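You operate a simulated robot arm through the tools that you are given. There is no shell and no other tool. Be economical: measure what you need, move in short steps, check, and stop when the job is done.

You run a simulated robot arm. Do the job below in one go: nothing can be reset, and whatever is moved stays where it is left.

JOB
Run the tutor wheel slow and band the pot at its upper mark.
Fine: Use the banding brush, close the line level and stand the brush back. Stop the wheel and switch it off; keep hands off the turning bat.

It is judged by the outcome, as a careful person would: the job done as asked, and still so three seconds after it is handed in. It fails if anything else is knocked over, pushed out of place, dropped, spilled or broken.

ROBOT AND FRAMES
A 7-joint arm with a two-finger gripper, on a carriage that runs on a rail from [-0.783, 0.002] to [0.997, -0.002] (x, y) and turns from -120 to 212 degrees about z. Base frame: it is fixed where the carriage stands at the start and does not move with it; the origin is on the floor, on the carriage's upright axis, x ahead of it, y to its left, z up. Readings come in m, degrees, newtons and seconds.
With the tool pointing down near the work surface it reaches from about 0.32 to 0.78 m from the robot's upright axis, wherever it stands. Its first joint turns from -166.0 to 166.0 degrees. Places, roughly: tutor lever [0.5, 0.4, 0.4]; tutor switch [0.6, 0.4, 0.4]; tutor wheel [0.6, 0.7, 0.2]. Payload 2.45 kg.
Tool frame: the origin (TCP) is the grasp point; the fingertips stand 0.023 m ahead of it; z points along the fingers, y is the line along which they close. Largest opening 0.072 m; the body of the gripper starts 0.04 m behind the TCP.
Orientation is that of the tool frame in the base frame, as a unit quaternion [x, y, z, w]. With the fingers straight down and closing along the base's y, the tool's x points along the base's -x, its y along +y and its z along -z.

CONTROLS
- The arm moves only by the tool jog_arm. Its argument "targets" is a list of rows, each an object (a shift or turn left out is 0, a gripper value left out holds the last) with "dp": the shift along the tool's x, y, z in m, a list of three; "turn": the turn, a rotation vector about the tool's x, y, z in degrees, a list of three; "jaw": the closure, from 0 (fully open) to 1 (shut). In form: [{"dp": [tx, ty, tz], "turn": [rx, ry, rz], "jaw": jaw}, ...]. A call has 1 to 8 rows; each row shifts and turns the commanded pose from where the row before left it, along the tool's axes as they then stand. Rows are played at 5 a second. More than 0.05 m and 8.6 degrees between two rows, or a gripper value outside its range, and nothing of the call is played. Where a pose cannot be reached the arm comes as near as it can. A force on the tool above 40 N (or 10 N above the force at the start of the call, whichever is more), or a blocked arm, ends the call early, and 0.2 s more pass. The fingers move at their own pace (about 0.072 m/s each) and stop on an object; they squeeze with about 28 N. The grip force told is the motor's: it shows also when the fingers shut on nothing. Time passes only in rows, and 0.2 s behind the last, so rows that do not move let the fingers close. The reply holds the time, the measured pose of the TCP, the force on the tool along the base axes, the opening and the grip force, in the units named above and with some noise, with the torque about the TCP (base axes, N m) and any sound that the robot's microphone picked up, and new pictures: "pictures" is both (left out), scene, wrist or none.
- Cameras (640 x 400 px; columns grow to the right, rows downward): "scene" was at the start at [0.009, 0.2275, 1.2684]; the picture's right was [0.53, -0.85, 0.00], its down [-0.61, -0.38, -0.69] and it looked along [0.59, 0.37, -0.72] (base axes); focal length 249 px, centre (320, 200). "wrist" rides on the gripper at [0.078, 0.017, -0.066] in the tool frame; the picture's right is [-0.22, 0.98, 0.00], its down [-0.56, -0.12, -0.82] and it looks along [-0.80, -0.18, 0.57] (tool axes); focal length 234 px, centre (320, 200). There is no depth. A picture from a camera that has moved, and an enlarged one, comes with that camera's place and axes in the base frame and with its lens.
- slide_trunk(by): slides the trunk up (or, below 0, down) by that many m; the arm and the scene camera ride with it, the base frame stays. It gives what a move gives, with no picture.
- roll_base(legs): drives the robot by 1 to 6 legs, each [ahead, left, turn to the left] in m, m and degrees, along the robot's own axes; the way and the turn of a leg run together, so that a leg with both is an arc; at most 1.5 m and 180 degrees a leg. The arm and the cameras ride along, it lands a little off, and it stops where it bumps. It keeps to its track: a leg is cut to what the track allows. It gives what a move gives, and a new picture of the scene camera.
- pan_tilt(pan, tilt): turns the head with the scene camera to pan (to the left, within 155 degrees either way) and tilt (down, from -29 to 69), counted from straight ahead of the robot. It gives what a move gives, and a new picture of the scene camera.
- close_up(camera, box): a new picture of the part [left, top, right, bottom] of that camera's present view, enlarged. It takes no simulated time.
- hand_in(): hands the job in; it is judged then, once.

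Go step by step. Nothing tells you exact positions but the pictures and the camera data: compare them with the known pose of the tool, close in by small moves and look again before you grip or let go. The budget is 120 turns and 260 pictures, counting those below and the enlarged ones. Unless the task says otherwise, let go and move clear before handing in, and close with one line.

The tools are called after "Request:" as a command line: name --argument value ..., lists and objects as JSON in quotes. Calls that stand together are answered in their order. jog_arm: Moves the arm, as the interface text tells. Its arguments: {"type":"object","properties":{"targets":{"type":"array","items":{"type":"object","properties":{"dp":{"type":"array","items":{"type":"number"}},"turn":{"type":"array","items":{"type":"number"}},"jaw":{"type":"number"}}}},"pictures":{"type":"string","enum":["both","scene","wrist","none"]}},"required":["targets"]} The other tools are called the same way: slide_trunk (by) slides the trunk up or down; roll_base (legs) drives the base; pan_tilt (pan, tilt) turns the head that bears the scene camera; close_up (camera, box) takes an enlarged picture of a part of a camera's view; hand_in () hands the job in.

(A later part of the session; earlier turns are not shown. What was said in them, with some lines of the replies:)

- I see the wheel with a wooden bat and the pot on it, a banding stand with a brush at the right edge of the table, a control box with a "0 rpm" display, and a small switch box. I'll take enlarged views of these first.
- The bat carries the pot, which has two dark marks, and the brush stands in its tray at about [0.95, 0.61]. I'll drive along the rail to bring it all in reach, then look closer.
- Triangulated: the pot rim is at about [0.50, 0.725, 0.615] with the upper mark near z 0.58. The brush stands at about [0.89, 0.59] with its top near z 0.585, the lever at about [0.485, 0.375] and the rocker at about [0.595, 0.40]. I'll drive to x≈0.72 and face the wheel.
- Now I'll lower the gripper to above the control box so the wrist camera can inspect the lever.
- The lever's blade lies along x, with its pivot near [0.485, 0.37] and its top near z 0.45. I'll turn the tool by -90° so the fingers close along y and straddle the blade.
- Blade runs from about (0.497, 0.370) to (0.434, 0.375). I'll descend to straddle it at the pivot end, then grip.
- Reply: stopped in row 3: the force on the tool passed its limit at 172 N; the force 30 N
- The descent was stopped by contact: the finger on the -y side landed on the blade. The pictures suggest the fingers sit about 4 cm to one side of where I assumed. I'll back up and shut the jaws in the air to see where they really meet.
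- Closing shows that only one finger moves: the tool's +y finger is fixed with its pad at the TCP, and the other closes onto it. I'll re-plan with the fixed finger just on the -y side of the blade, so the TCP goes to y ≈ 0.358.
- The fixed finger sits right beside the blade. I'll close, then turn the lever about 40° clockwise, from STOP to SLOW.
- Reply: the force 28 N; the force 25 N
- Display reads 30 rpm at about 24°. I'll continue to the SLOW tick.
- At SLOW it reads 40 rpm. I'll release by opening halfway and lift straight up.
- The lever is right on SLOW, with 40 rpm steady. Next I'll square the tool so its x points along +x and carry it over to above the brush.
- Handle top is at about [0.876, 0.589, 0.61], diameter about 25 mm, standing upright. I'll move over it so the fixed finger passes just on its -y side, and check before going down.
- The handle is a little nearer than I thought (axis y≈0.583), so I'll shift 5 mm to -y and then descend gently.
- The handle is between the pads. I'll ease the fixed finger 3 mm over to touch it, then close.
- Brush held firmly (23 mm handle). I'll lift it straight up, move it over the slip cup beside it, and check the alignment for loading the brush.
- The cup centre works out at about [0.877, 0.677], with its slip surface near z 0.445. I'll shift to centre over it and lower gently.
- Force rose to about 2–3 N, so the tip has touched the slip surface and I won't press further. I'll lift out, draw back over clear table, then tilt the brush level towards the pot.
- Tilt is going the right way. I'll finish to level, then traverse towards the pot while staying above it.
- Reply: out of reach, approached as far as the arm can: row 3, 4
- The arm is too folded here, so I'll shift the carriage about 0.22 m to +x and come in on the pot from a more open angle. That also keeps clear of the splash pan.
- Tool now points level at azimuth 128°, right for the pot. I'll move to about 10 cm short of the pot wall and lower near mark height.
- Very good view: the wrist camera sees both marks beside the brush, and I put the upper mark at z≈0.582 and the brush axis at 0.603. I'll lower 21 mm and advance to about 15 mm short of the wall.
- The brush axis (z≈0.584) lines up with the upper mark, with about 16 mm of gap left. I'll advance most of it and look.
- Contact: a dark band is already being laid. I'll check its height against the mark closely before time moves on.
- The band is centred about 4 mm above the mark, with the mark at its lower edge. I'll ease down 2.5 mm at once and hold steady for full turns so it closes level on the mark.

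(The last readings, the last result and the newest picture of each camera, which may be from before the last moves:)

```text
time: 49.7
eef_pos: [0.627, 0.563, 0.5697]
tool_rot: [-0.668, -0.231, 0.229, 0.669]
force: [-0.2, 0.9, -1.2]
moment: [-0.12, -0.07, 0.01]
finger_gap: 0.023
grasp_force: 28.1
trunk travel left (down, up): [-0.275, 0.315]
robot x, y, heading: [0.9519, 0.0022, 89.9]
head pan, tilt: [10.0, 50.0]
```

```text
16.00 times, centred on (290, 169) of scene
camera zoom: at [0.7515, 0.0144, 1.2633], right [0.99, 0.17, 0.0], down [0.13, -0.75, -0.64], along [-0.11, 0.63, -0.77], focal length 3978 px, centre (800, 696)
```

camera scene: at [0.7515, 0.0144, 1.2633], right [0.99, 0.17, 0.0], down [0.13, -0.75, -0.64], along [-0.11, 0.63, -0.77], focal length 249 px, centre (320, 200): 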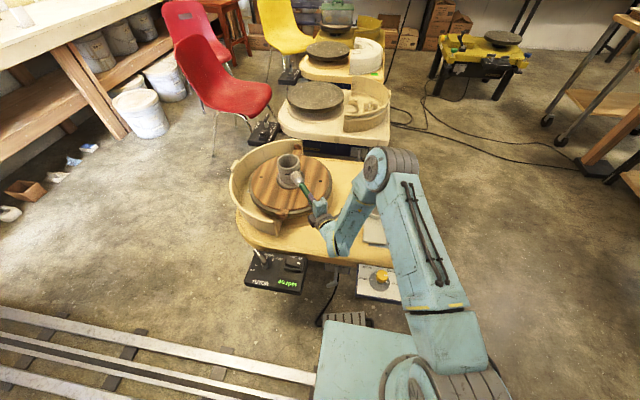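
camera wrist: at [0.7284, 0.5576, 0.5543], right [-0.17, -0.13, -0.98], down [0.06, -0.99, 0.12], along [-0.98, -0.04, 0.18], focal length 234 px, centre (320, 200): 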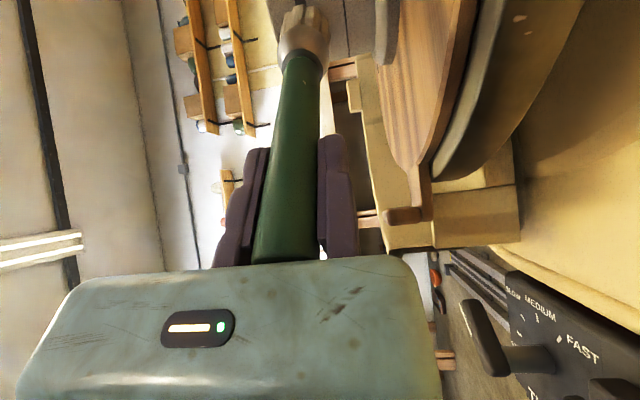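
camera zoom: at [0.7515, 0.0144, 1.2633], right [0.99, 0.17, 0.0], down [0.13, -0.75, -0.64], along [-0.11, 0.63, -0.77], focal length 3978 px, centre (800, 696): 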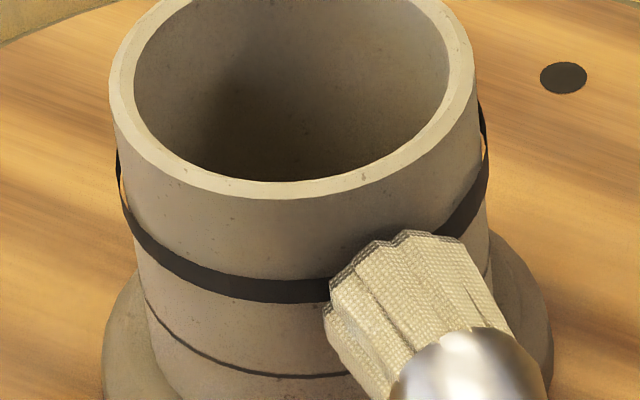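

The band is now uniform and centred on the upper mark all round. I'll hold a moment more to close fully, then draw straight back.

Request:
jog_arm --targets '[{}, {}, {}, {}, {"dp": [0, 0, -0.03]}, {"dp": [0, 0, -0.04]}, {"dp": [0, 0, -0.04]}, {}]' --pictures "scene"

Request:
close_up --camera "scene" --box '[274, 148, 306, 180]'

```text
time: 51.5
eef_pos: [0.6937, 0.4758, 0.5703]
tool_rot: [-0.668, -0.231, 0.23, 0.669]
force: [-0.3, 1.0, -0.6]
moment: [-0.07, -0.05, 0.02]
finger_gap: 0.0233
grasp_force: 27.6
trunk travel left (down, up): [-0.275, 0.315]
robot x, y, heading: [0.9486, -0.0039, 90.1]
head pan, tilt: [10.0, 50.0]
camera scene: at [0.7514, 0.0144, 1.2633], right [0.99, 0.17, 0.0], down [0.13, -0.75, -0.64], along [-0.11, 0.63, -0.77], focal length 249 px, centre (320, 200)
```

scene: 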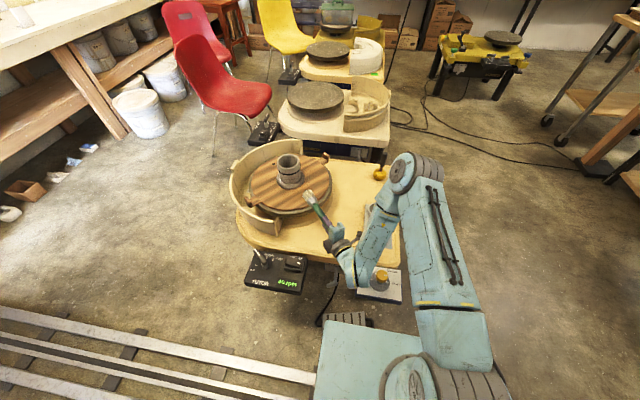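

```text
12.50 times, centred on (290, 164) of scene
camera zoom: at [0.7514, 0.0144, 1.2633], right [0.99, 0.17, 0.0], down [0.13, -0.75, -0.64], along [-0.11, 0.63, -0.77], focal length 3108 px, centre (695, 650)
```

zoom: 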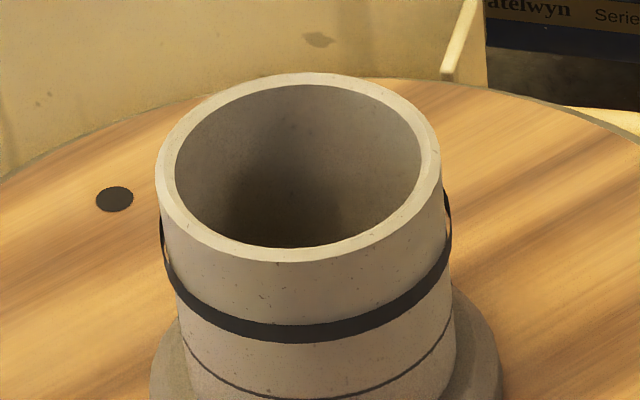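

Band is closed and level on the upper mark. Next I'll raise the brush clear, tilt it back to vertical, and take it home.

Request:
jog_arm --targets '[{"dp": [0, -0.05, 0]}, {"dp": [0, -0.05, 0]}, {"dp": [0, -0.05, 0]}, {"dp": [0.04, 0, -0.02]}, {"turn": [-8.5, 0, 0]}, {"turn": [-8.5, 0, 0]}, {"turn": [-8.5, 0, 0]}, {"turn": [-8.5, 0, 0]}]' --pictures "none"

Request:
jog_arm --targets '[{"turn": [-8.5, 0, 0]}, {"turn": [-8.5, 0, 0]}, {"turn": [-8.5, 0, 0]}, {"turn": [-8.5, 0, 0]}, {"turn": [-8.5, 0, 0]}, {"turn": [-8.5, 0, 0]}, {"turn": [-5, 0, 0]}, {}]' --pictures "none"

```text
time: 53.3
eef_pos: [0.7386, 0.4852, 0.7199]
tool_rot: [0.835, 0.289, -0.151, -0.444]
force: [-0.2, 1.3, -1.8]
moment: [-0.11, -0.03, -0.01]
finger_gap: 0.0231
grasp_force: 28.5
trunk travel left (down, up): [-0.275, 0.315]
robot x, y, heading: [0.9444, 0.0016, 90.1]
head pan, tilt: [10.0, 50.0]
```

```text
time: 55.1
eef_pos: [0.7389, 0.4842, 0.7194]
tool_rot: [0.946, 0.325, 0.001, -0.001]
force: [-0.2, 0.6, -1.4]
moment: [0.0, -0.01, 0.02]
finger_gap: 0.0229
grasp_force: 28.1
trunk travel left (down, up): [-0.275, 0.315]
robot x, y, heading: [0.9513, -0.0019, 90.0]
head pan, tilt: [10.0, 50.0]
```

Request:
jog_arm --targets '[{"turn": [0, 0, 7.6]}, {"turn": [0, 0, 7.6]}, {"turn": [0, 0, 7.6]}, {"turn": [0, 0, 7.6]}, {"turn": [0, 0, 7.5]}, {"dp": [0.04, -0.028, 0]}, {"dp": [0.04, -0.028, 0]}, {"dp": [0.04, -0.028, 0]}]' --pictures "none"

Request:
jog_arm --targets '[{"dp": [0.012, -0.002, 0.02]}, {"dp": [0, 0, 0.04]}, {"dp": [0, 0, 0.04]}, {}]'

Request:
close_up --camera "wrist" --box '[160, 0, 420, 165]'

Request:
close_up --camera "scene" --box '[340, 170, 430, 250]'

```text
time: 56.9
eef_pos: [0.8567, 0.5671, 0.7187]
tool_rot: [1.0, 0.001, 0.0, -0.002]
force: [-0.8, -1.0, -1.2]
moment: [-0.01, -0.03, 0.01]
finger_gap: 0.023
grasp_force: 27.9
trunk travel left (down, up): [-0.275, 0.315]
robot x, y, heading: [0.9483, -0.0002, 90.1]
head pan, tilt: [10.0, 50.0]
```

```text
time: 57.9
eef_pos: [0.8703, 0.5693, 0.6188]
tool_rot: [1.0, 0.001, 0.0, -0.002]
force: [-0.3, 0.2, -1.5]
moment: [-0.04, -0.03, 0.01]
finger_gap: 0.0231
grasp_force: 28.0
trunk travel left (down, up): [-0.275, 0.315]
robot x, y, heading: [0.9481, -0.0077, 90.0]
head pan, tilt: [10.0, 50.0]
camera scene: at [0.7515, 0.0144, 1.2633], right [0.99, 0.17, 0.0], down [0.13, -0.75, -0.64], along [-0.11, 0.63, -0.77], focal length 249 px, centre (320, 200)
camera wrist: at [0.948, 0.5523, 0.6839], right [-0.22, -0.98, 0.0], down [-0.56, 0.12, 0.82], along [-0.8, 0.18, -0.57], focal length 234 px, centre (320, 200)
```

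scene: 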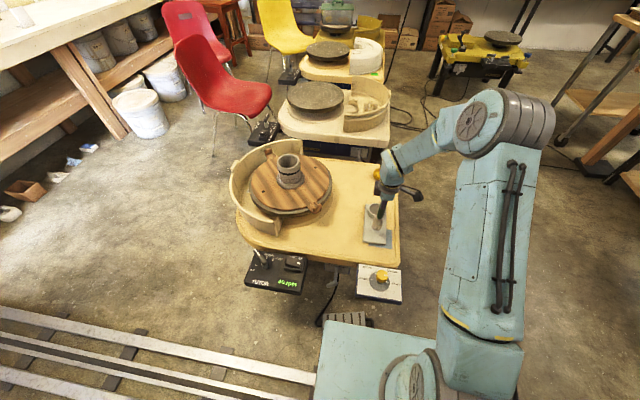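
wrist: 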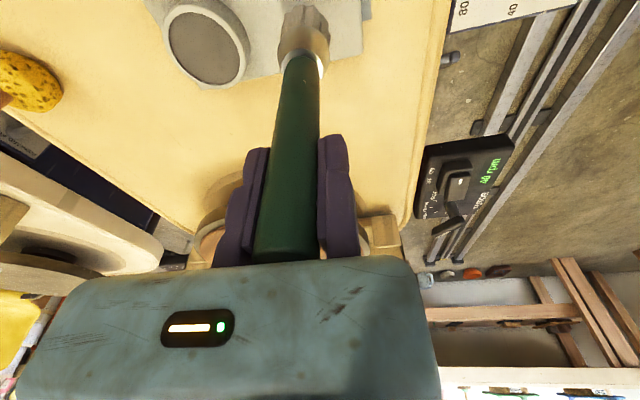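

```text
2.42 times, centred on (290, 82) of wrist
camera zoom: at [0.948, 0.5523, 0.6839], right [-0.22, -0.98, 0.0], down [-0.56, 0.12, 0.82], along [-0.8, 0.18, -0.57], focal length 568 px, centre (393, 485)
```

zoom: 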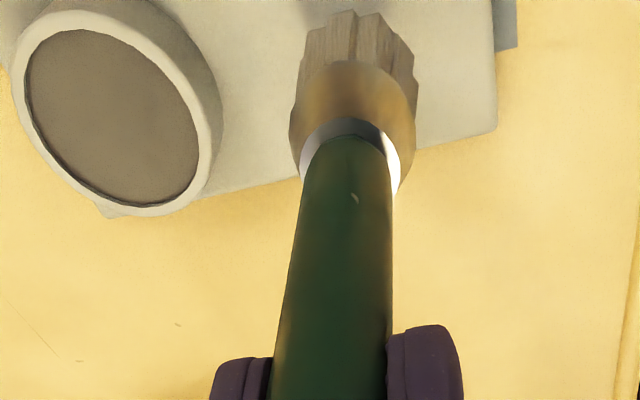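

```text
5.00 times, centred on (385, 210) of scene
camera zoom: at [0.7515, 0.0144, 1.2633], right [0.99, 0.17, 0.0], down [0.13, -0.75, -0.64], along [-0.11, 0.63, -0.77], focal length 1243 px, centre (-5, 150)
```

zoom: 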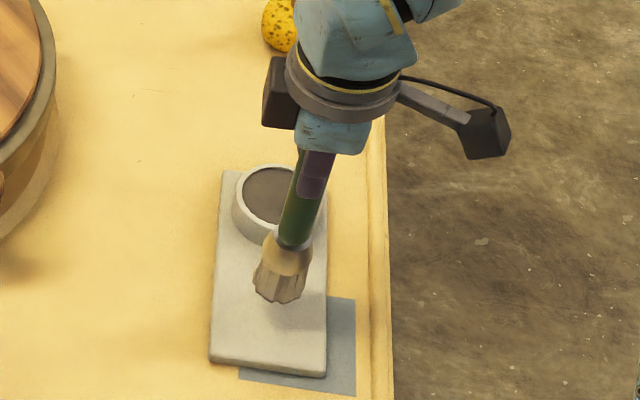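

Right above its place. I'll lower the last 4 cm gently.

Request:
jog_arm --targets '[{"dp": [0.001, -0.0008, 0.015]}, {"dp": [0, 0, 0.012]}, {"dp": [0, 0, 0.007]}, {"dp": [0, 0, 0.004]}, {}]'

Request:
close_up --camera "scene" --box '[340, 170, 430, 250]'

```text
time: 59.1
eef_pos: [0.8718, 0.5704, 0.5813]
tool_rot: [1.0, 0.0, -0.001, -0.002]
force: [0.0, -1.2, 7.1]
moment: [-0.2, -0.08, -0.01]
finger_gap: 0.0234
grasp_force: 27.9
trunk travel left (down, up): [-0.275, 0.315]
robot x, y, heading: [0.9461, -0.0042, 90.0]
head pan, tilt: [10.0, 50.0]
camera scene: at [0.7516, 0.0139, 1.2634], right [0.99, 0.17, 0.0], down [0.13, -0.75, -0.64], along [-0.11, 0.63, -0.77], focal length 249 px, centre (320, 200)
camera wrist: at [0.949, 0.5532, 0.6464], right [-0.22, -0.98, 0.0], down [-0.56, 0.12, 0.82], along [-0.8, 0.18, -0.57], focal length 234 px, centre (320, 200)
```

scene: 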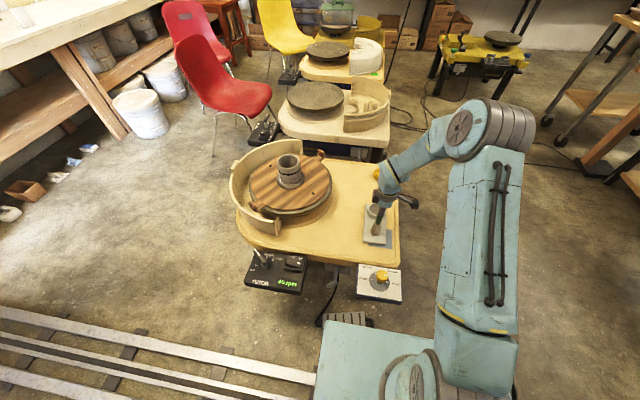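
wrist: 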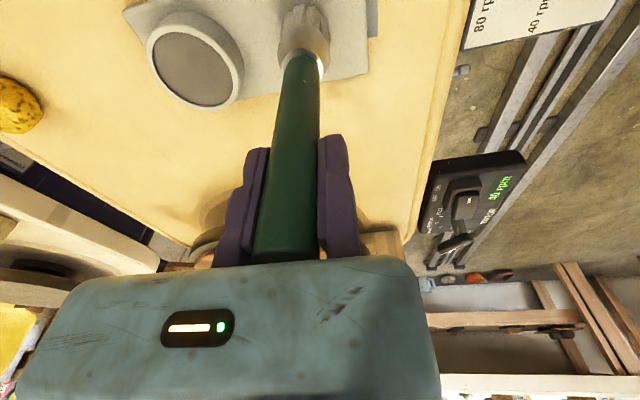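

```text
5.00 times, centred on (385, 210) of scene
camera zoom: at [0.7516, 0.0139, 1.2634], right [0.99, 0.17, 0.0], down [0.13, -0.75, -0.64], along [-0.11, 0.63, -0.77], focal length 1243 px, centre (-5, 150)
```

zoom: 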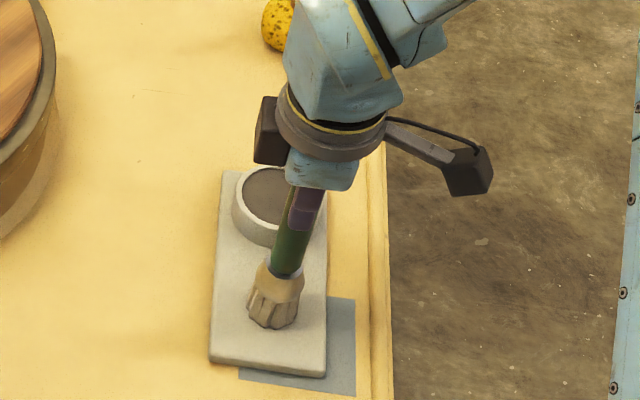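

Brush is down (7 N). I'll relieve slightly, open, ease the fixed finger away, and rise.

Request:
jog_arm --targets '[{"dp": [0, 0, -0.001]}, {"jaw": 0.6}, {"jaw": 0.1}, {}, {"dp": [0, 0.005, 0]}, {}]'

Request:
close_up --camera "wrist" --box '[160, 0, 420, 215]'

```text
time: 60.5
eef_pos: [0.8724, 0.5656, 0.5825]
tool_rot: [1.0, 0.002, 0.0, -0.001]
force: [0.0, 0.2, 0.0]
moment: [0.01, 0.0, 0.0]
finger_gap: 0.0649
grasp_force: 0.1
trunk travel left (down, up): [-0.275, 0.315]
robot x, y, heading: [0.9498, -0.0028, 90.2]
head pan, tilt: [10.0, 50.0]
camera scene: at [0.7515, 0.0143, 1.2633], right [0.99, 0.17, 0.0], down [0.13, -0.75, -0.64], along [-0.11, 0.63, -0.77], focal length 249 px, centre (320, 200)
camera wrist: at [0.9486, 0.5485, 0.647], right [-0.22, -0.98, 0.0], down [-0.56, 0.12, 0.82], along [-0.8, 0.18, -0.57], focal length 234 px, centre (320, 200)
```

scene: 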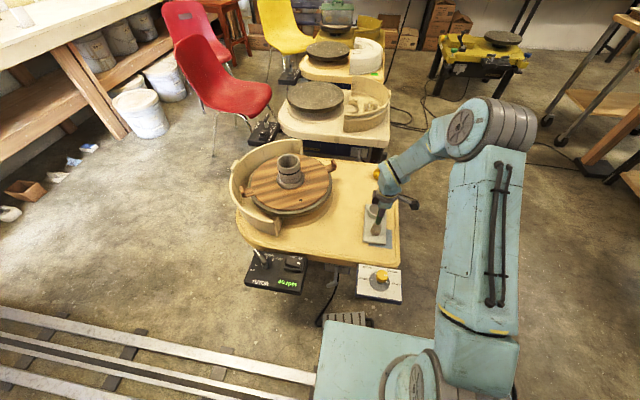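
wrist: 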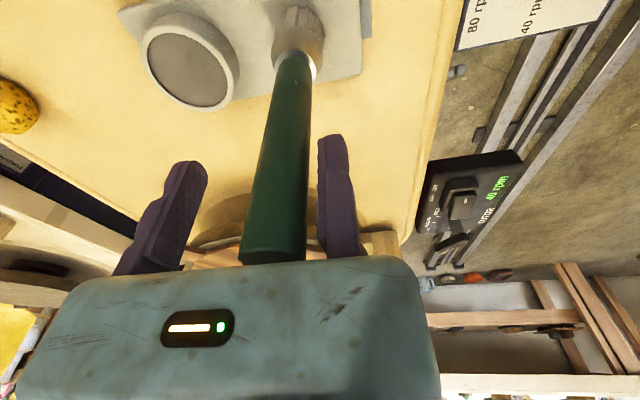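

```text
1.86 times, centred on (290, 108) of wrist
camera zoom: at [0.9486, 0.5485, 0.647], right [-0.22, -0.98, 0.0], down [-0.56, 0.12, 0.82], along [-0.8, 0.18, -0.57], focal length 436 px, centre (376, 372)
```

zoom: 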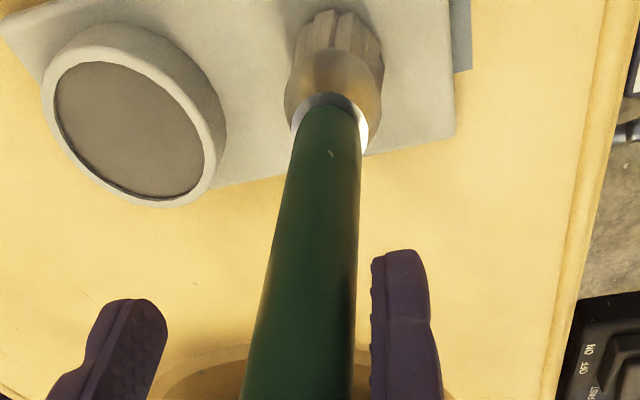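

The brush stands on its own. I'll rise clear and travel back to the lever.

Request:
jog_arm --targets '[{"dp": [0, 0, -0.04]}, {"dp": [0, 0, -0.04]}, {"dp": [0, 0, -0.04]}, {"dp": [-0.0436, 0.0228, 0]}, {"dp": [-0.0436, 0.0228, 0]}, {"dp": [-0.0436, 0.0228, 0]}, {"dp": [-0.0436, 0.0228, 0]}, {"dp": [-0.0436, 0.0228, 0]}]' --pictures "scene"

Request:
jog_arm --targets '[{"dp": [-0.0436, 0.0228, 0]}, {"dp": [-0.0436, 0.0228, 0]}, {"dp": [-0.0436, 0.0228, 0]}, {"dp": [-0.0436, 0.0228, 0]}, {"turn": [0, 0, 8.2]}, {"turn": [0, 0, 8.2]}, {"turn": [0, 0, 8.2]}, {"turn": [0, 0, 8.2]}]' --pictures "none"

Request:
jog_arm --targets '[{"turn": [0, 0, 8]}, {"dp": [0, 0, 0.05]}, {"dp": [0, 0, 0.05]}, {"dp": [0, 0, 0.03]}, {}]'

Request:
close_up --camera "wrist" --box '[160, 0, 480, 200]'

```text
time: 62.3
eef_pos: [0.6522, 0.4512, 0.7032]
tool_rot: [1.0, 0.0, -0.001, -0.002]
force: [1.3, -0.2, 1.1]
moment: [-0.01, 0.03, -0.05]
finger_gap: 0.0647
grasp_force: 0.1
trunk travel left (down, up): [-0.275, 0.315]
robot x, y, heading: [0.9458, -0.0008, 90.1]
head pan, tilt: [10.0, 50.0]
camera scene: at [0.7519, 0.0146, 1.2634], right [0.99, 0.17, 0.0], down [0.13, -0.75, -0.64], along [-0.11, 0.63, -0.77], focal length 249 px, centre (320, 200)
```

scene: 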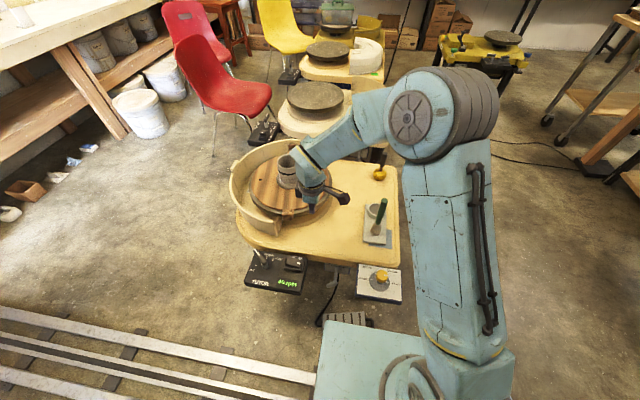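

```text
time: 64.1
eef_pos: [0.4792, 0.3603, 0.7021]
tool_rot: [0.959, -0.283, -0.001, -0.002]
force: [0.0, -0.6, -0.5]
moment: [0.0, -0.02, 0.03]
finger_gap: 0.0648
grasp_force: 0.0
trunk travel left (down, up): [-0.275, 0.315]
robot x, y, heading: [0.9483, -0.0034, 90.1]
head pan, tilt: [10.0, 50.0]
```

```text
time: 65.3
eef_pos: [0.4801, 0.3603, 0.5713]
tool_rot: [0.938, -0.348, -0.001, -0.002]
force: [0.0, -1.1, -0.5]
moment: [-0.03, 0.0, 0.0]
finger_gap: 0.0648
grasp_force: 0.1
trunk travel left (down, up): [-0.275, 0.315]
robot x, y, heading: [0.9483, -0.0012, 89.9]
head pan, tilt: [10.0, 50.0]
camera scene: at [0.7515, 0.0143, 1.2633], right [0.99, 0.17, 0.0], down [0.13, -0.75, -0.64], along [-0.11, 0.63, -0.77], focal length 249 px, centre (320, 200)
camera wrist: at [0.5273, 0.2965, 0.6366], right [-0.8, -0.6, 0.0], down [-0.34, 0.46, 0.82], along [-0.49, 0.66, -0.57], focal length 234 px, centre (320, 200)
```

scene: 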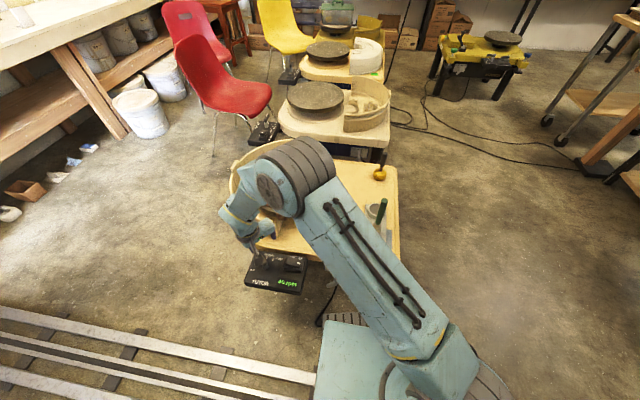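
wrist: 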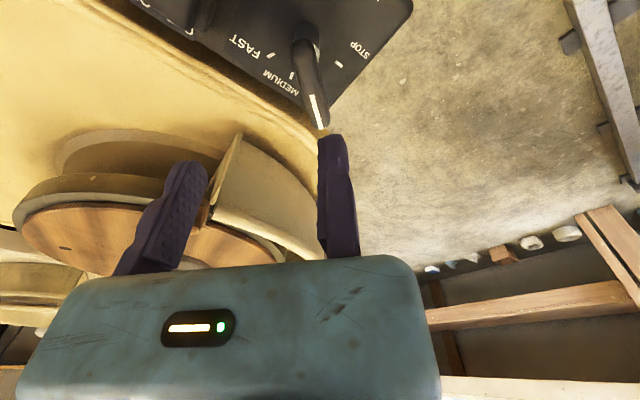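

```text
2.00 times, centred on (320, 100) of wrist
camera zoom: at [0.5273, 0.2965, 0.6366], right [-0.8, -0.6, 0.0], down [-0.34, 0.46, 0.82], along [-0.49, 0.66, -0.57], focal length 468 px, centre (320, 400)
```

zoom: 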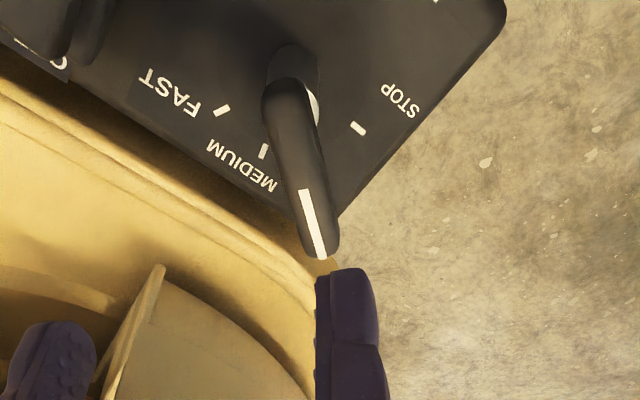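

The blade edge is only ~1–2 mm from the fixed finger's path, so I'll shift 4 mm away before lowering, then grip.

Request:
jog_arm --targets '[{"dp": [0, 0.004, 0.03]}, {"dp": [0, 0, 0.03]}, {"dp": [0, 0, 0.02]}, {"dp": [0, 0, 0.015]}, {"dp": [0, 0, 0.015]}, {}]' --pictures "wrist"

Request:
close_up --camera "wrist" --box '[160, 0, 480, 200]'

```text
time: 66.7
eef_pos: [0.4759, 0.3567, 0.4609]
tool_rot: [0.938, -0.347, -0.001, -0.001]
force: [-0.3, -0.3, -0.5]
moment: [-0.01, -0.01, -0.02]
finger_gap: 0.0647
grasp_force: 0.0
trunk travel left (down, up): [-0.275, 0.315]
robot x, y, heading: [0.9487, -0.0022, 90.0]
head pan, tilt: [10.0, 50.0]
camera wrist: at [0.5238, 0.2933, 0.5264], right [-0.8, -0.6, 0.0], down [-0.34, 0.46, 0.82], along [-0.49, 0.66, -0.57], focal length 234 px, centre (320, 200)
```

wrist: 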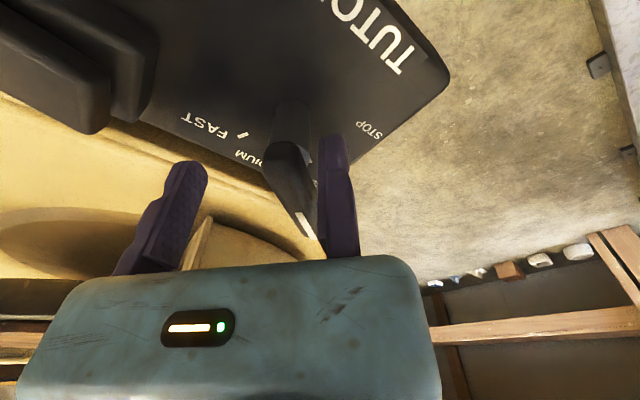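

```text
2.00 times, centred on (320, 100) of wrist
camera zoom: at [0.5238, 0.2933, 0.5264], right [-0.8, -0.6, 0.0], down [-0.34, 0.46, 0.82], along [-0.49, 0.66, -0.57], focal length 468 px, centre (320, 400)
```

zoom: 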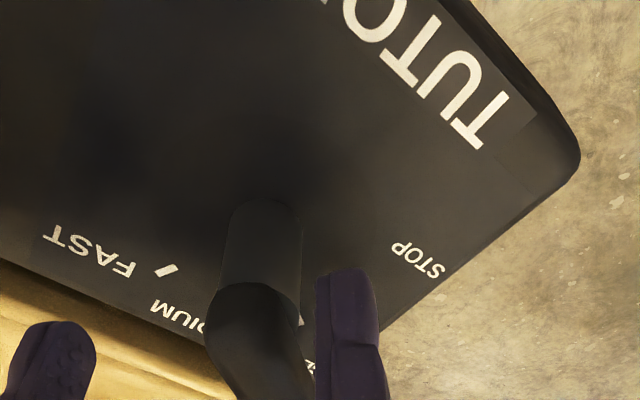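

Request:
jog_arm --targets '[{"dp": [0, -0.004, 0]}, {"jaw": 1}, {"jaw": 1}, {"jaw": 1}, {"jaw": 1}]' --pictures "none"

```text
time: 67.9
eef_pos: [0.4814, 0.3635, 0.4605]
tool_rot: [0.937, -0.35, -0.001, -0.003]
force: [15.9, 18.3, 1.4]
moment: [0.36, -0.51, -0.04]
finger_gap: 0.019
grasp_force: 43.6
trunk travel left (down, up): [-0.275, 0.315]
robot x, y, heading: [0.9488, -0.0023, 89.9]
head pan, tilt: [10.0, 50.0]
```

Request:
jog_arm --targets '[{"dp": [0, -0.004, 0]}, {"turn": [0, 0, -7], "dp": [0.0013, 0, 0]}, {"turn": [0, 0, -7], "dp": [0.0013, 0, 0]}, {"turn": [0, 0, -7], "dp": [0.0013, 0, 0]}, {"turn": [0, 0, -7], "dp": [0.0013, 0, 0]}, {}]' --pictures "scene"

Request:
close_up --camera "scene" --box '[230, 235, 320, 305]'

```text
time: 69.3
eef_pos: [0.4859, 0.3626, 0.4623]
tool_rot: [0.994, -0.111, 0.0, -0.002]
force: [7.8, 22.4, -6.8]
moment: [0.48, 0.29, -0.07]
finger_gap: 0.0187
grasp_force: 44.4
trunk travel left (down, up): [-0.275, 0.315]
robot x, y, heading: [0.9475, 0.0002, 89.9]
head pan, tilt: [10.0, 50.0]
camera scene: at [0.7515, 0.0154, 1.2632], right [0.99, 0.17, 0.0], down [0.13, -0.76, -0.64], along [-0.11, 0.63, -0.77], focal length 249 px, centre (320, 200)
```

scene: 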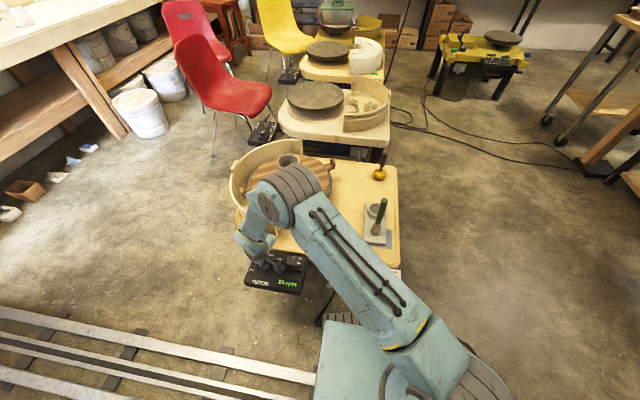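

```text
5.71 times, centred on (275, 270) of scene
camera zoom: at [0.7515, 0.0154, 1.2632], right [0.99, 0.17, 0.0], down [0.13, -0.76, -0.64], along [-0.11, 0.63, -0.77], focal length 1421 px, centre (577, -200)
```

zoom: 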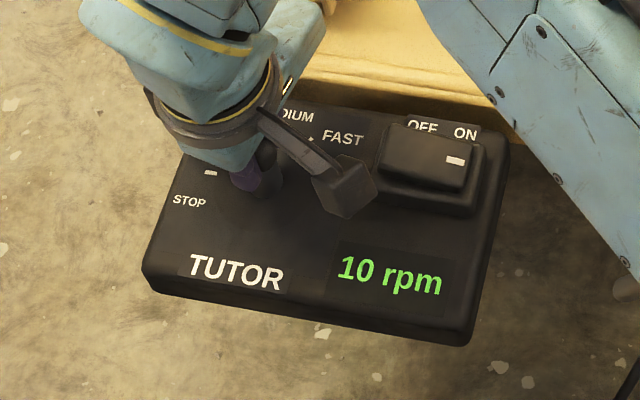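

Request:
jog_arm --targets '[{"turn": [0, 0, -5], "dp": [0.001, -0.001, 0]}, {"turn": [0, 0, -4], "dp": [0.0008, -0.001, 0]}, {"turn": [0, 0, -3]}, {}]' --pictures "scene"

Request:
close_up --camera "scene" --box '[230, 235, 320, 305]'

```text
time: 70.3
eef_pos: [0.489, 0.3634, 0.4626]
tool_rot: [1.0, -0.006, -0.001, -0.001]
force: [6.3, 19.6, -4.4]
moment: [0.38, 0.24, -0.06]
finger_gap: 0.0188
grasp_force: 44.0
trunk travel left (down, up): [-0.275, 0.315]
robot x, y, heading: [0.9453, -0.0007, 89.9]
head pan, tilt: [10.0, 50.0]
camera scene: at [0.7516, 0.0151, 1.2633], right [0.99, 0.17, 0.0], down [0.13, -0.76, -0.64], along [-0.11, 0.63, -0.77], focal length 249 px, centre (320, 200)
```

scene: 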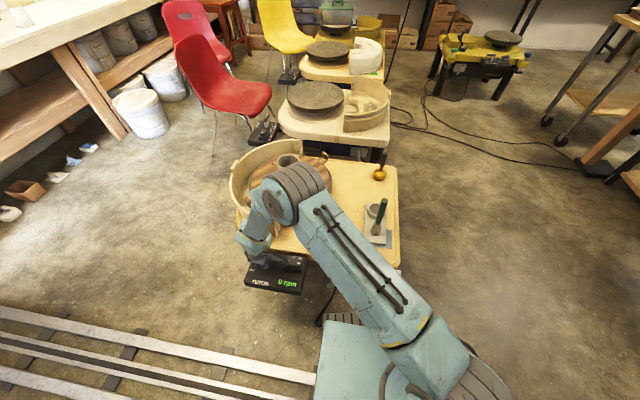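

```text
5.71 times, centred on (275, 270) of scene
camera zoom: at [0.7516, 0.0151, 1.2633], right [0.99, 0.17, 0.0], down [0.13, -0.76, -0.64], along [-0.11, 0.63, -0.77], focal length 1421 px, centre (577, -200)
```

zoom: 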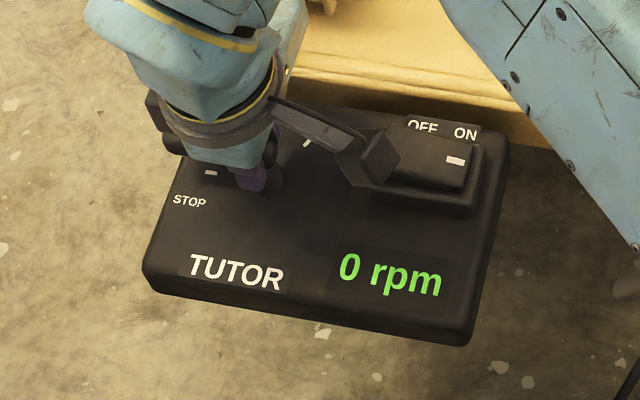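

0 rpm, lever at STOP. I'll release and lift, then look at the rocker.

Request:
jog_arm --targets '[{"jaw": 0.5}, {"jaw": 0.5}, {"dp": [0, 0, -0.03]}, {"dp": [0, 0, -0.04]}, {"dp": [0, 0, -0.05]}, {"dp": [0.04, 0, -0.02], "jaw": 1}, {"dp": [0.04, 0, 0], "jaw": 1}, {"dp": [0.03, 0, 0], "jaw": 1}]'

Request:
close_up --camera "scene" --box '[230, 235, 320, 305]'

Request:
close_up --camera "wrist" --box '[200, 0, 460, 165]'

```text
time: 72.1
eef_pos: [0.5986, 0.3605, 0.6027]
tool_rot: [1.0, -0.005, 0.0, -0.002]
force: [0.2, 0.0, -0.1]
moment: [0.0, -0.05, -0.04]
finger_gap: 0.0001
grasp_force: 28.2
trunk travel left (down, up): [-0.275, 0.315]
robot x, y, heading: [0.9485, -0.0033, 89.7]
head pan, tilt: [10.0, 50.0]
camera scene: at [0.7513, 0.0142, 1.2632], right [0.99, 0.17, 0.0], down [0.13, -0.75, -0.64], along [-0.11, 0.63, -0.77], focal length 249 px, centre (320, 200)
camera wrist: at [0.6753, 0.3421, 0.6676], right [-0.23, -0.97, 0.0], down [-0.56, 0.13, 0.82], along [-0.8, 0.19, -0.57], focal length 234 px, centre (320, 200)
```

scene: 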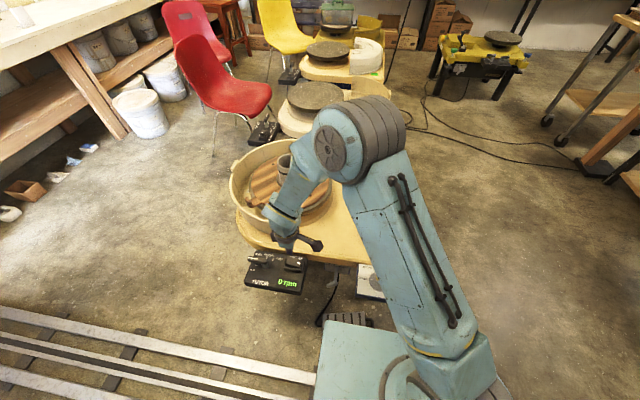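
wrist: 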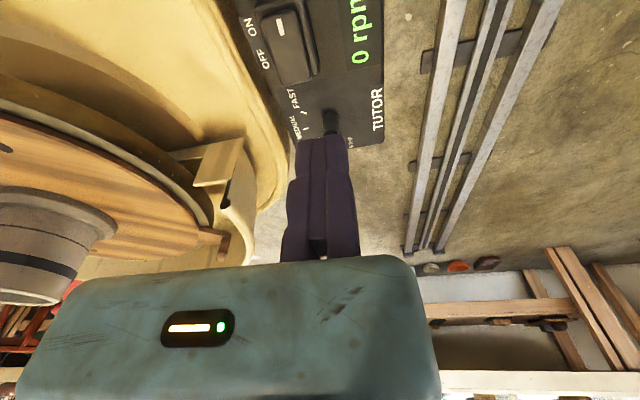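

```text
5.71 times, centred on (275, 270) of scene
camera zoom: at [0.7513, 0.0142, 1.2632], right [0.99, 0.17, 0.0], down [0.13, -0.75, -0.64], along [-0.11, 0.63, -0.77], focal length 1421 px, centre (577, -200)
```

zoom: 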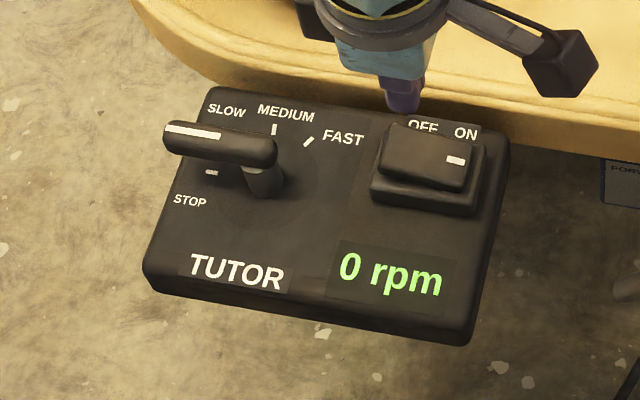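

```text
2.42 times, centred on (330, 82) of wrist
camera zoom: at [0.6753, 0.3421, 0.6676], right [-0.23, -0.97, 0.0], down [-0.56, 0.13, 0.82], along [-0.8, 0.19, -0.57], focal length 568 px, centre (296, 485)
```

zoom: 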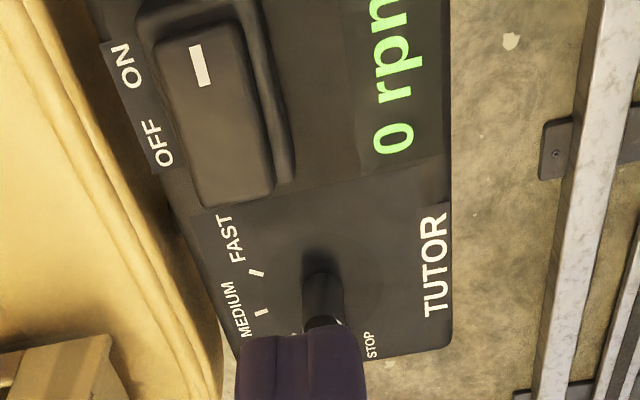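

Lever is at STOP with 0 rpm. The rocker's OFF end is at about [0.572, 0.390], so I'll bring the closed fingertips over it and descend to just above.

Request:
jog_arm --targets '[{"dp": [-0.0266, -0.0295, 0]}, {"dp": [0, 0, 0.04]}, {"dp": [0, 0, 0.04]}, {"dp": [0, 0, 0.025]}, {}]'

Request:
close_up --camera "wrist" --box '[200, 0, 460, 165]'

Request:
close_up --camera "scene" --box '[230, 235, 320, 305]'

```text
time: 73.3
eef_pos: [0.5728, 0.3914, 0.4978]
tool_rot: [1.0, -0.006, 0.0, -0.002]
force: [0.2, 0.2, -0.5]
moment: [-0.01, 0.02, 0.02]
finger_gap: 0.0001
grasp_force: 27.5
trunk travel left (down, up): [-0.275, 0.315]
robot x, y, heading: [0.9467, -0.0008, 90.0]
head pan, tilt: [10.0, 50.0]
camera scene: at [0.7515, 0.0143, 1.2633], right [0.99, 0.17, 0.0], down [0.13, -0.75, -0.64], along [-0.11, 0.63, -0.77], focal length 249 px, centre (320, 200)
camera wrist: at [0.65, 0.3725, 0.5621], right [-0.23, -0.97, 0.0], down [-0.56, 0.13, 0.82], along [-0.8, 0.19, -0.57], focal length 234 px, centre (320, 200)
```

scene: 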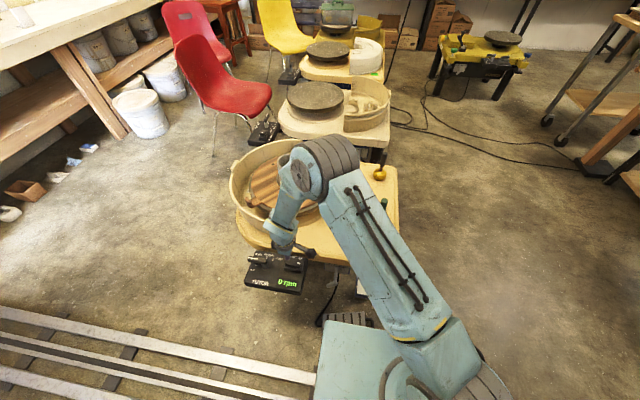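
wrist: 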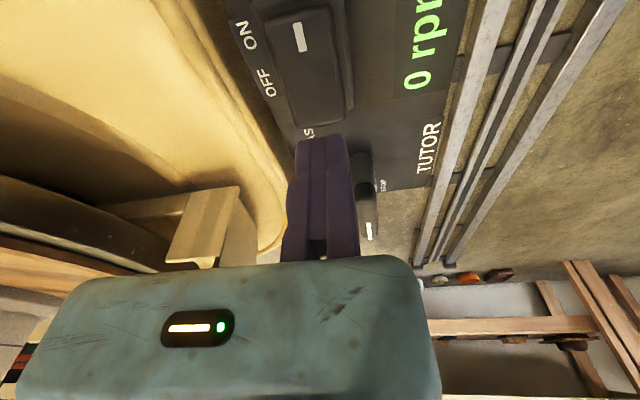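

```text
2.42 times, centred on (330, 82) of wrist
camera zoom: at [0.65, 0.3725, 0.5621], right [-0.23, -0.97, 0.0], down [-0.56, 0.13, 0.82], along [-0.8, 0.19, -0.57], focal length 568 px, centre (296, 485)
```

zoom: 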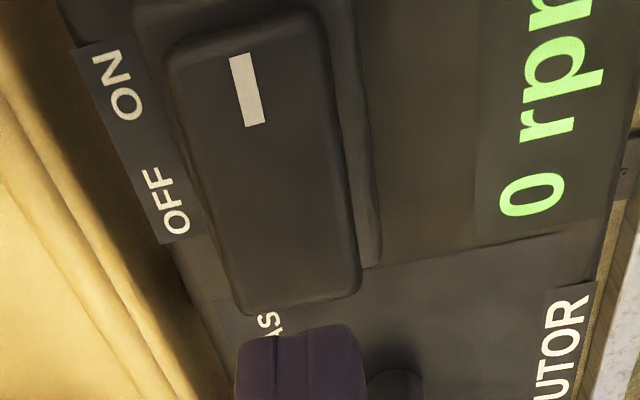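

```text
5.71 times, centred on (275, 270) of scene
camera zoom: at [0.7515, 0.0143, 1.2633], right [0.99, 0.17, 0.0], down [0.13, -0.75, -0.64], along [-0.11, 0.63, -0.77], focal length 1421 px, centre (577, -200)
```

zoom: 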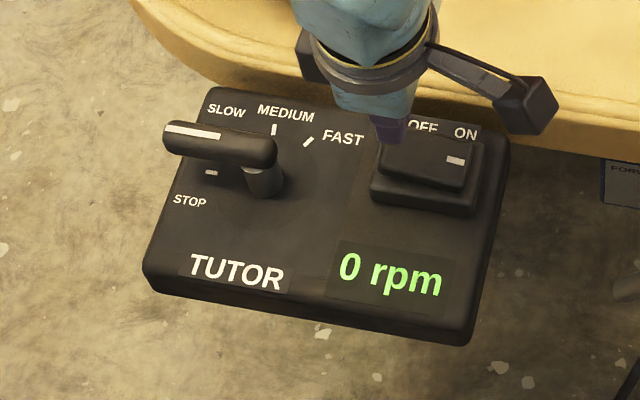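

Request:
jog_arm --targets '[{"dp": [0.005, 0, 0.01]}, {"dp": [0, 0, 0.006]}, {"dp": [0, 0, 0.006]}, {"dp": [0, 0, 0.004]}, {"dp": [0, 0, 0.004]}, {"dp": [0, 0, 0.003]}, {}]' --pictures "scene"

Request:
close_up --camera "scene" --box '[230, 235, 320, 305]'

```text
time: 74.9
eef_pos: [0.5755, 0.3913, 0.4652]
tool_rot: [1.0, -0.006, -0.001, -0.003]
force: [-7.2, -0.5, 11.9]
moment: [-0.05, 0.05, -0.04]
finger_gap: 0.0
grasp_force: 28.1
trunk travel left (down, up): [-0.275, 0.315]
robot x, y, heading: [0.9458, -0.0003, 89.9]
head pan, tilt: [10.0, 50.0]
camera scene: at [0.7516, 0.0138, 1.2635], right [0.99, 0.17, 0.0], down [0.13, -0.75, -0.64], along [-0.11, 0.63, -0.77], focal length 249 px, centre (320, 200)
```

scene: 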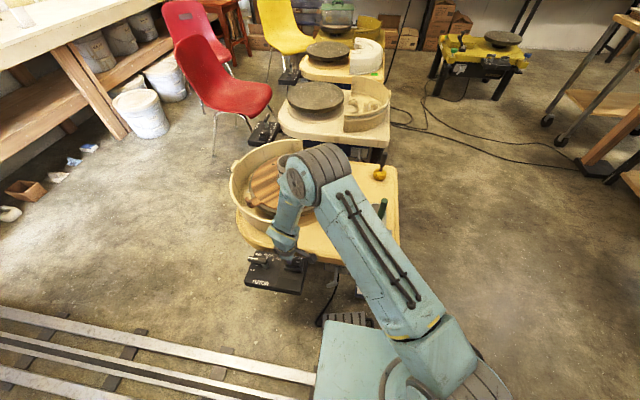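

```text
5.71 times, centred on (275, 270) of scene
camera zoom: at [0.7516, 0.0138, 1.2635], right [0.99, 0.17, 0.0], down [0.13, -0.75, -0.64], along [-0.11, 0.63, -0.77], focal length 1421 px, centre (577, -200)
```

zoom: 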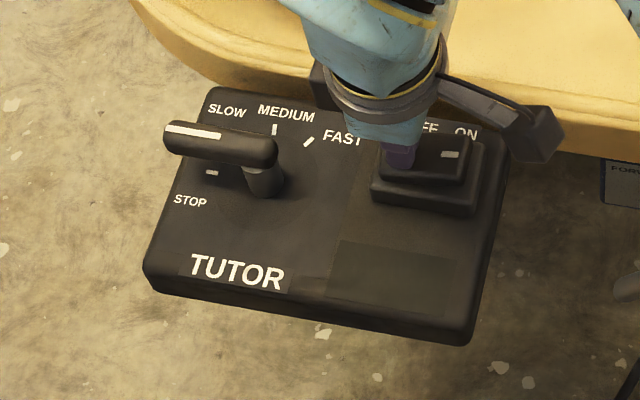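

The display has gone dark. I'll press 2 mm more to be sure it latches, then lift away and check.

Request:
jog_arm --targets '[{"dp": [0, 0, 0.002]}, {}, {"dp": [0, 0, -0.03]}, {"dp": [0, 0, -0.05]}, {"dp": [0, 0, -0.05]}, {"dp": [0.03, 0.03, -0.02]}, {"dp": [0.03, 0.03, 0]}, {"jaw": 0}]'

Request:
close_up --camera "scene" --box '[230, 235, 320, 305]'

Request:
close_up --camera "scene" --box '[220, 130, 420, 250]'

```text
time: 76.7
eef_pos: [0.637, 0.3289, 0.6139]
tool_rot: [1.0, -0.006, 0.0, -0.001]
force: [-0.7, 0.0, 1.0]
moment: [-0.01, -0.03, 0.01]
finger_gap: 0.0528
grasp_force: 0.0
trunk travel left (down, up): [-0.275, 0.315]
robot x, y, heading: [0.9502, -0.0038, 90.1]
head pan, tilt: [10.0, 50.0]
camera scene: at [0.7515, 0.0143, 1.2633], right [0.99, 0.17, 0.0], down [0.13, -0.75, -0.64], along [-0.11, 0.63, -0.77], focal length 249 px, centre (320, 200)
camera wrist: at [0.7135, 0.3109, 0.6784], right [-0.23, -0.97, 0.0], down [-0.56, 0.13, 0.82], along [-0.8, 0.19, -0.57], focal length 234 px, centre (320, 200)
```

scene: 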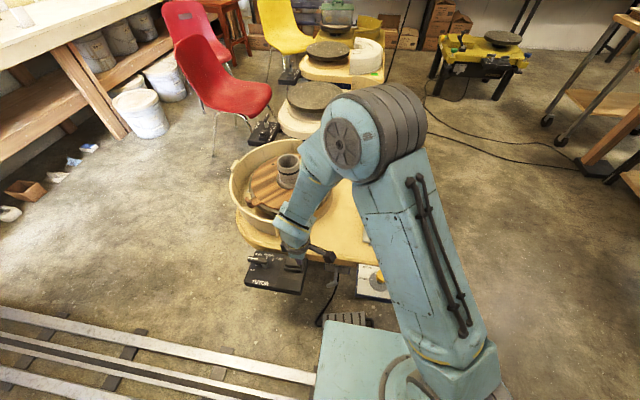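
wrist: 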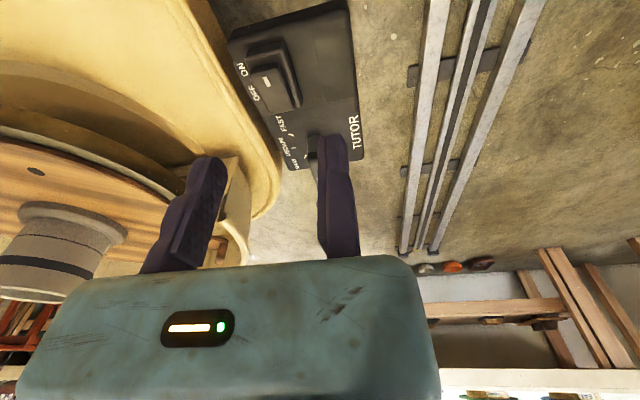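

```text
5.71 times, centred on (275, 270) of scene
camera zoom: at [0.7515, 0.0143, 1.2633], right [0.99, 0.17, 0.0], down [0.13, -0.75, -0.64], along [-0.11, 0.63, -0.77], focal length 1421 px, centre (577, -200)
```

zoom: 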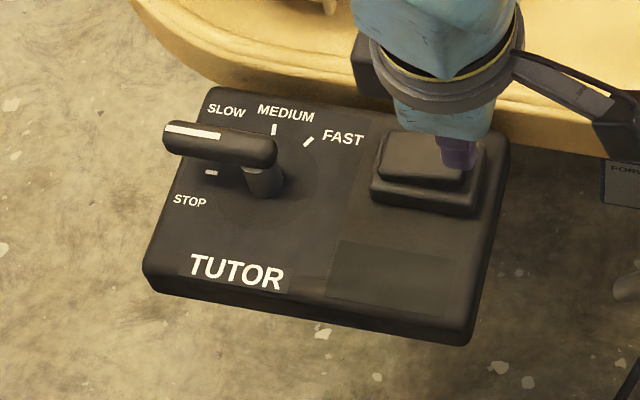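

```text
3.20 times, centred on (320, 190) of scene
camera zoom: at [0.7515, 0.0143, 1.2633], right [0.99, 0.17, 0.0], down [0.13, -0.75, -0.64], along [-0.11, 0.63, -0.77], focal length 796 px, centre (320, 232)
```

zoom: 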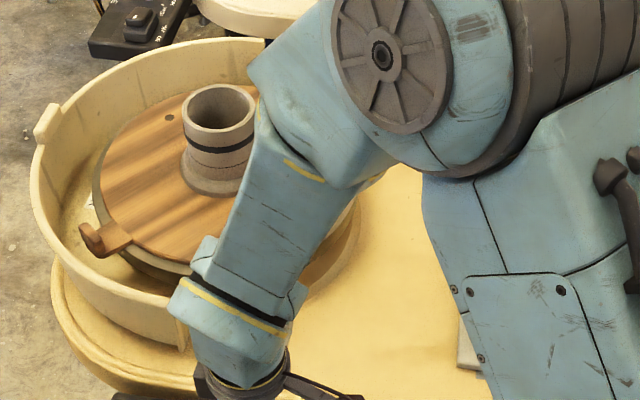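

Switched off, lever at STOP. I'll raise the arm clear and take one last look at the brush and pot.

Request:
jog_arm --targets '[{"dp": [0, 0.02, -0.045]}, {"dp": [0, 0.02, -0.045]}, {"dp": [0, 0.02, -0.045]}, {"dp": [0, 0, -0.045]}, {}]' --pictures "wrist"

Request:
pan_tilt --pan 0 --tilt 50

```text
time: 77.9
eef_pos: [0.6349, 0.269, 0.7926]
tool_rot: [1.0, -0.007, 0.0, -0.001]
force: [-0.6, -0.2, 0.5]
moment: [0.0, 0.03, -0.02]
finger_gap: 0.0718
grasp_force: 0.1
trunk travel left (down, up): [-0.275, 0.315]
robot x, y, heading: [0.9457, -0.003, 90.0]
head pan, tilt: [10.0, 50.0]
camera wrist: at [0.7127, 0.2503, 0.8578], right [-0.23, -0.97, 0.0], down [-0.56, 0.13, 0.82], along [-0.8, 0.19, -0.57], focal length 234 px, centre (320, 200)
```

wrist: 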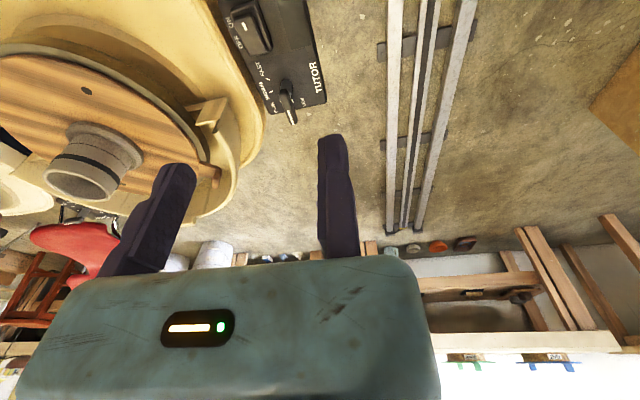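

```text
time: 78.6
eef_pos: [0.6361, 0.2702, 0.7925]
tool_rot: [1.0, -0.006, 0.0, -0.002]
force: [-0.6, -0.5, -0.1]
moment: [0.0, -0.01, -0.01]
finger_gap: 0.0719
grasp_force: 0.0
trunk travel left (down, up): [-0.275, 0.315]
robot x, y, heading: [0.9443, -0.004, 90.0]
head pan, tilt: [0.0, 50.0]
camera scene: at [0.7648, 0.0155, 1.2633], right [1.0, 0.0, 0.0], down [0.0, -0.77, -0.64], along [0.0, 0.64, -0.77], focal length 249 px, centre (320, 200)
```

scene: 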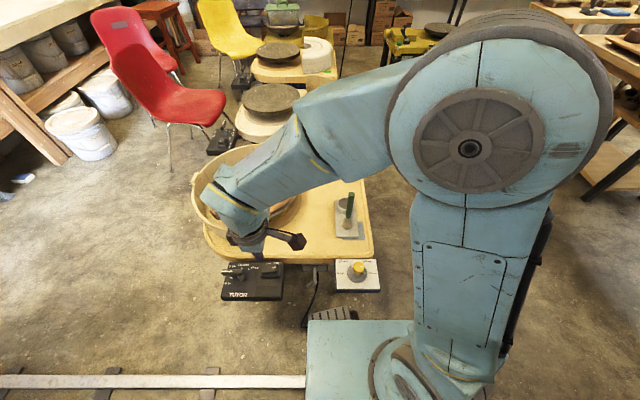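

The brush stands upright in its place on the tray, the pot is banded at its upper mark, and the wheel is stopped and dark. Nothing else has moved, so I'm handing in.

Request:
hand_in

```text
The job is handed in.
```

The pot has a closed, level band on its upper mark, painted with the wheel at SLOW (40 rpm). The brush is standing back in its tray, and the wheel is stopped and switched off. I started about 4 mm high and shifted down 2.5 mm before the line closed. I then held for more than a full turn, and the finished band looks uniform all round.
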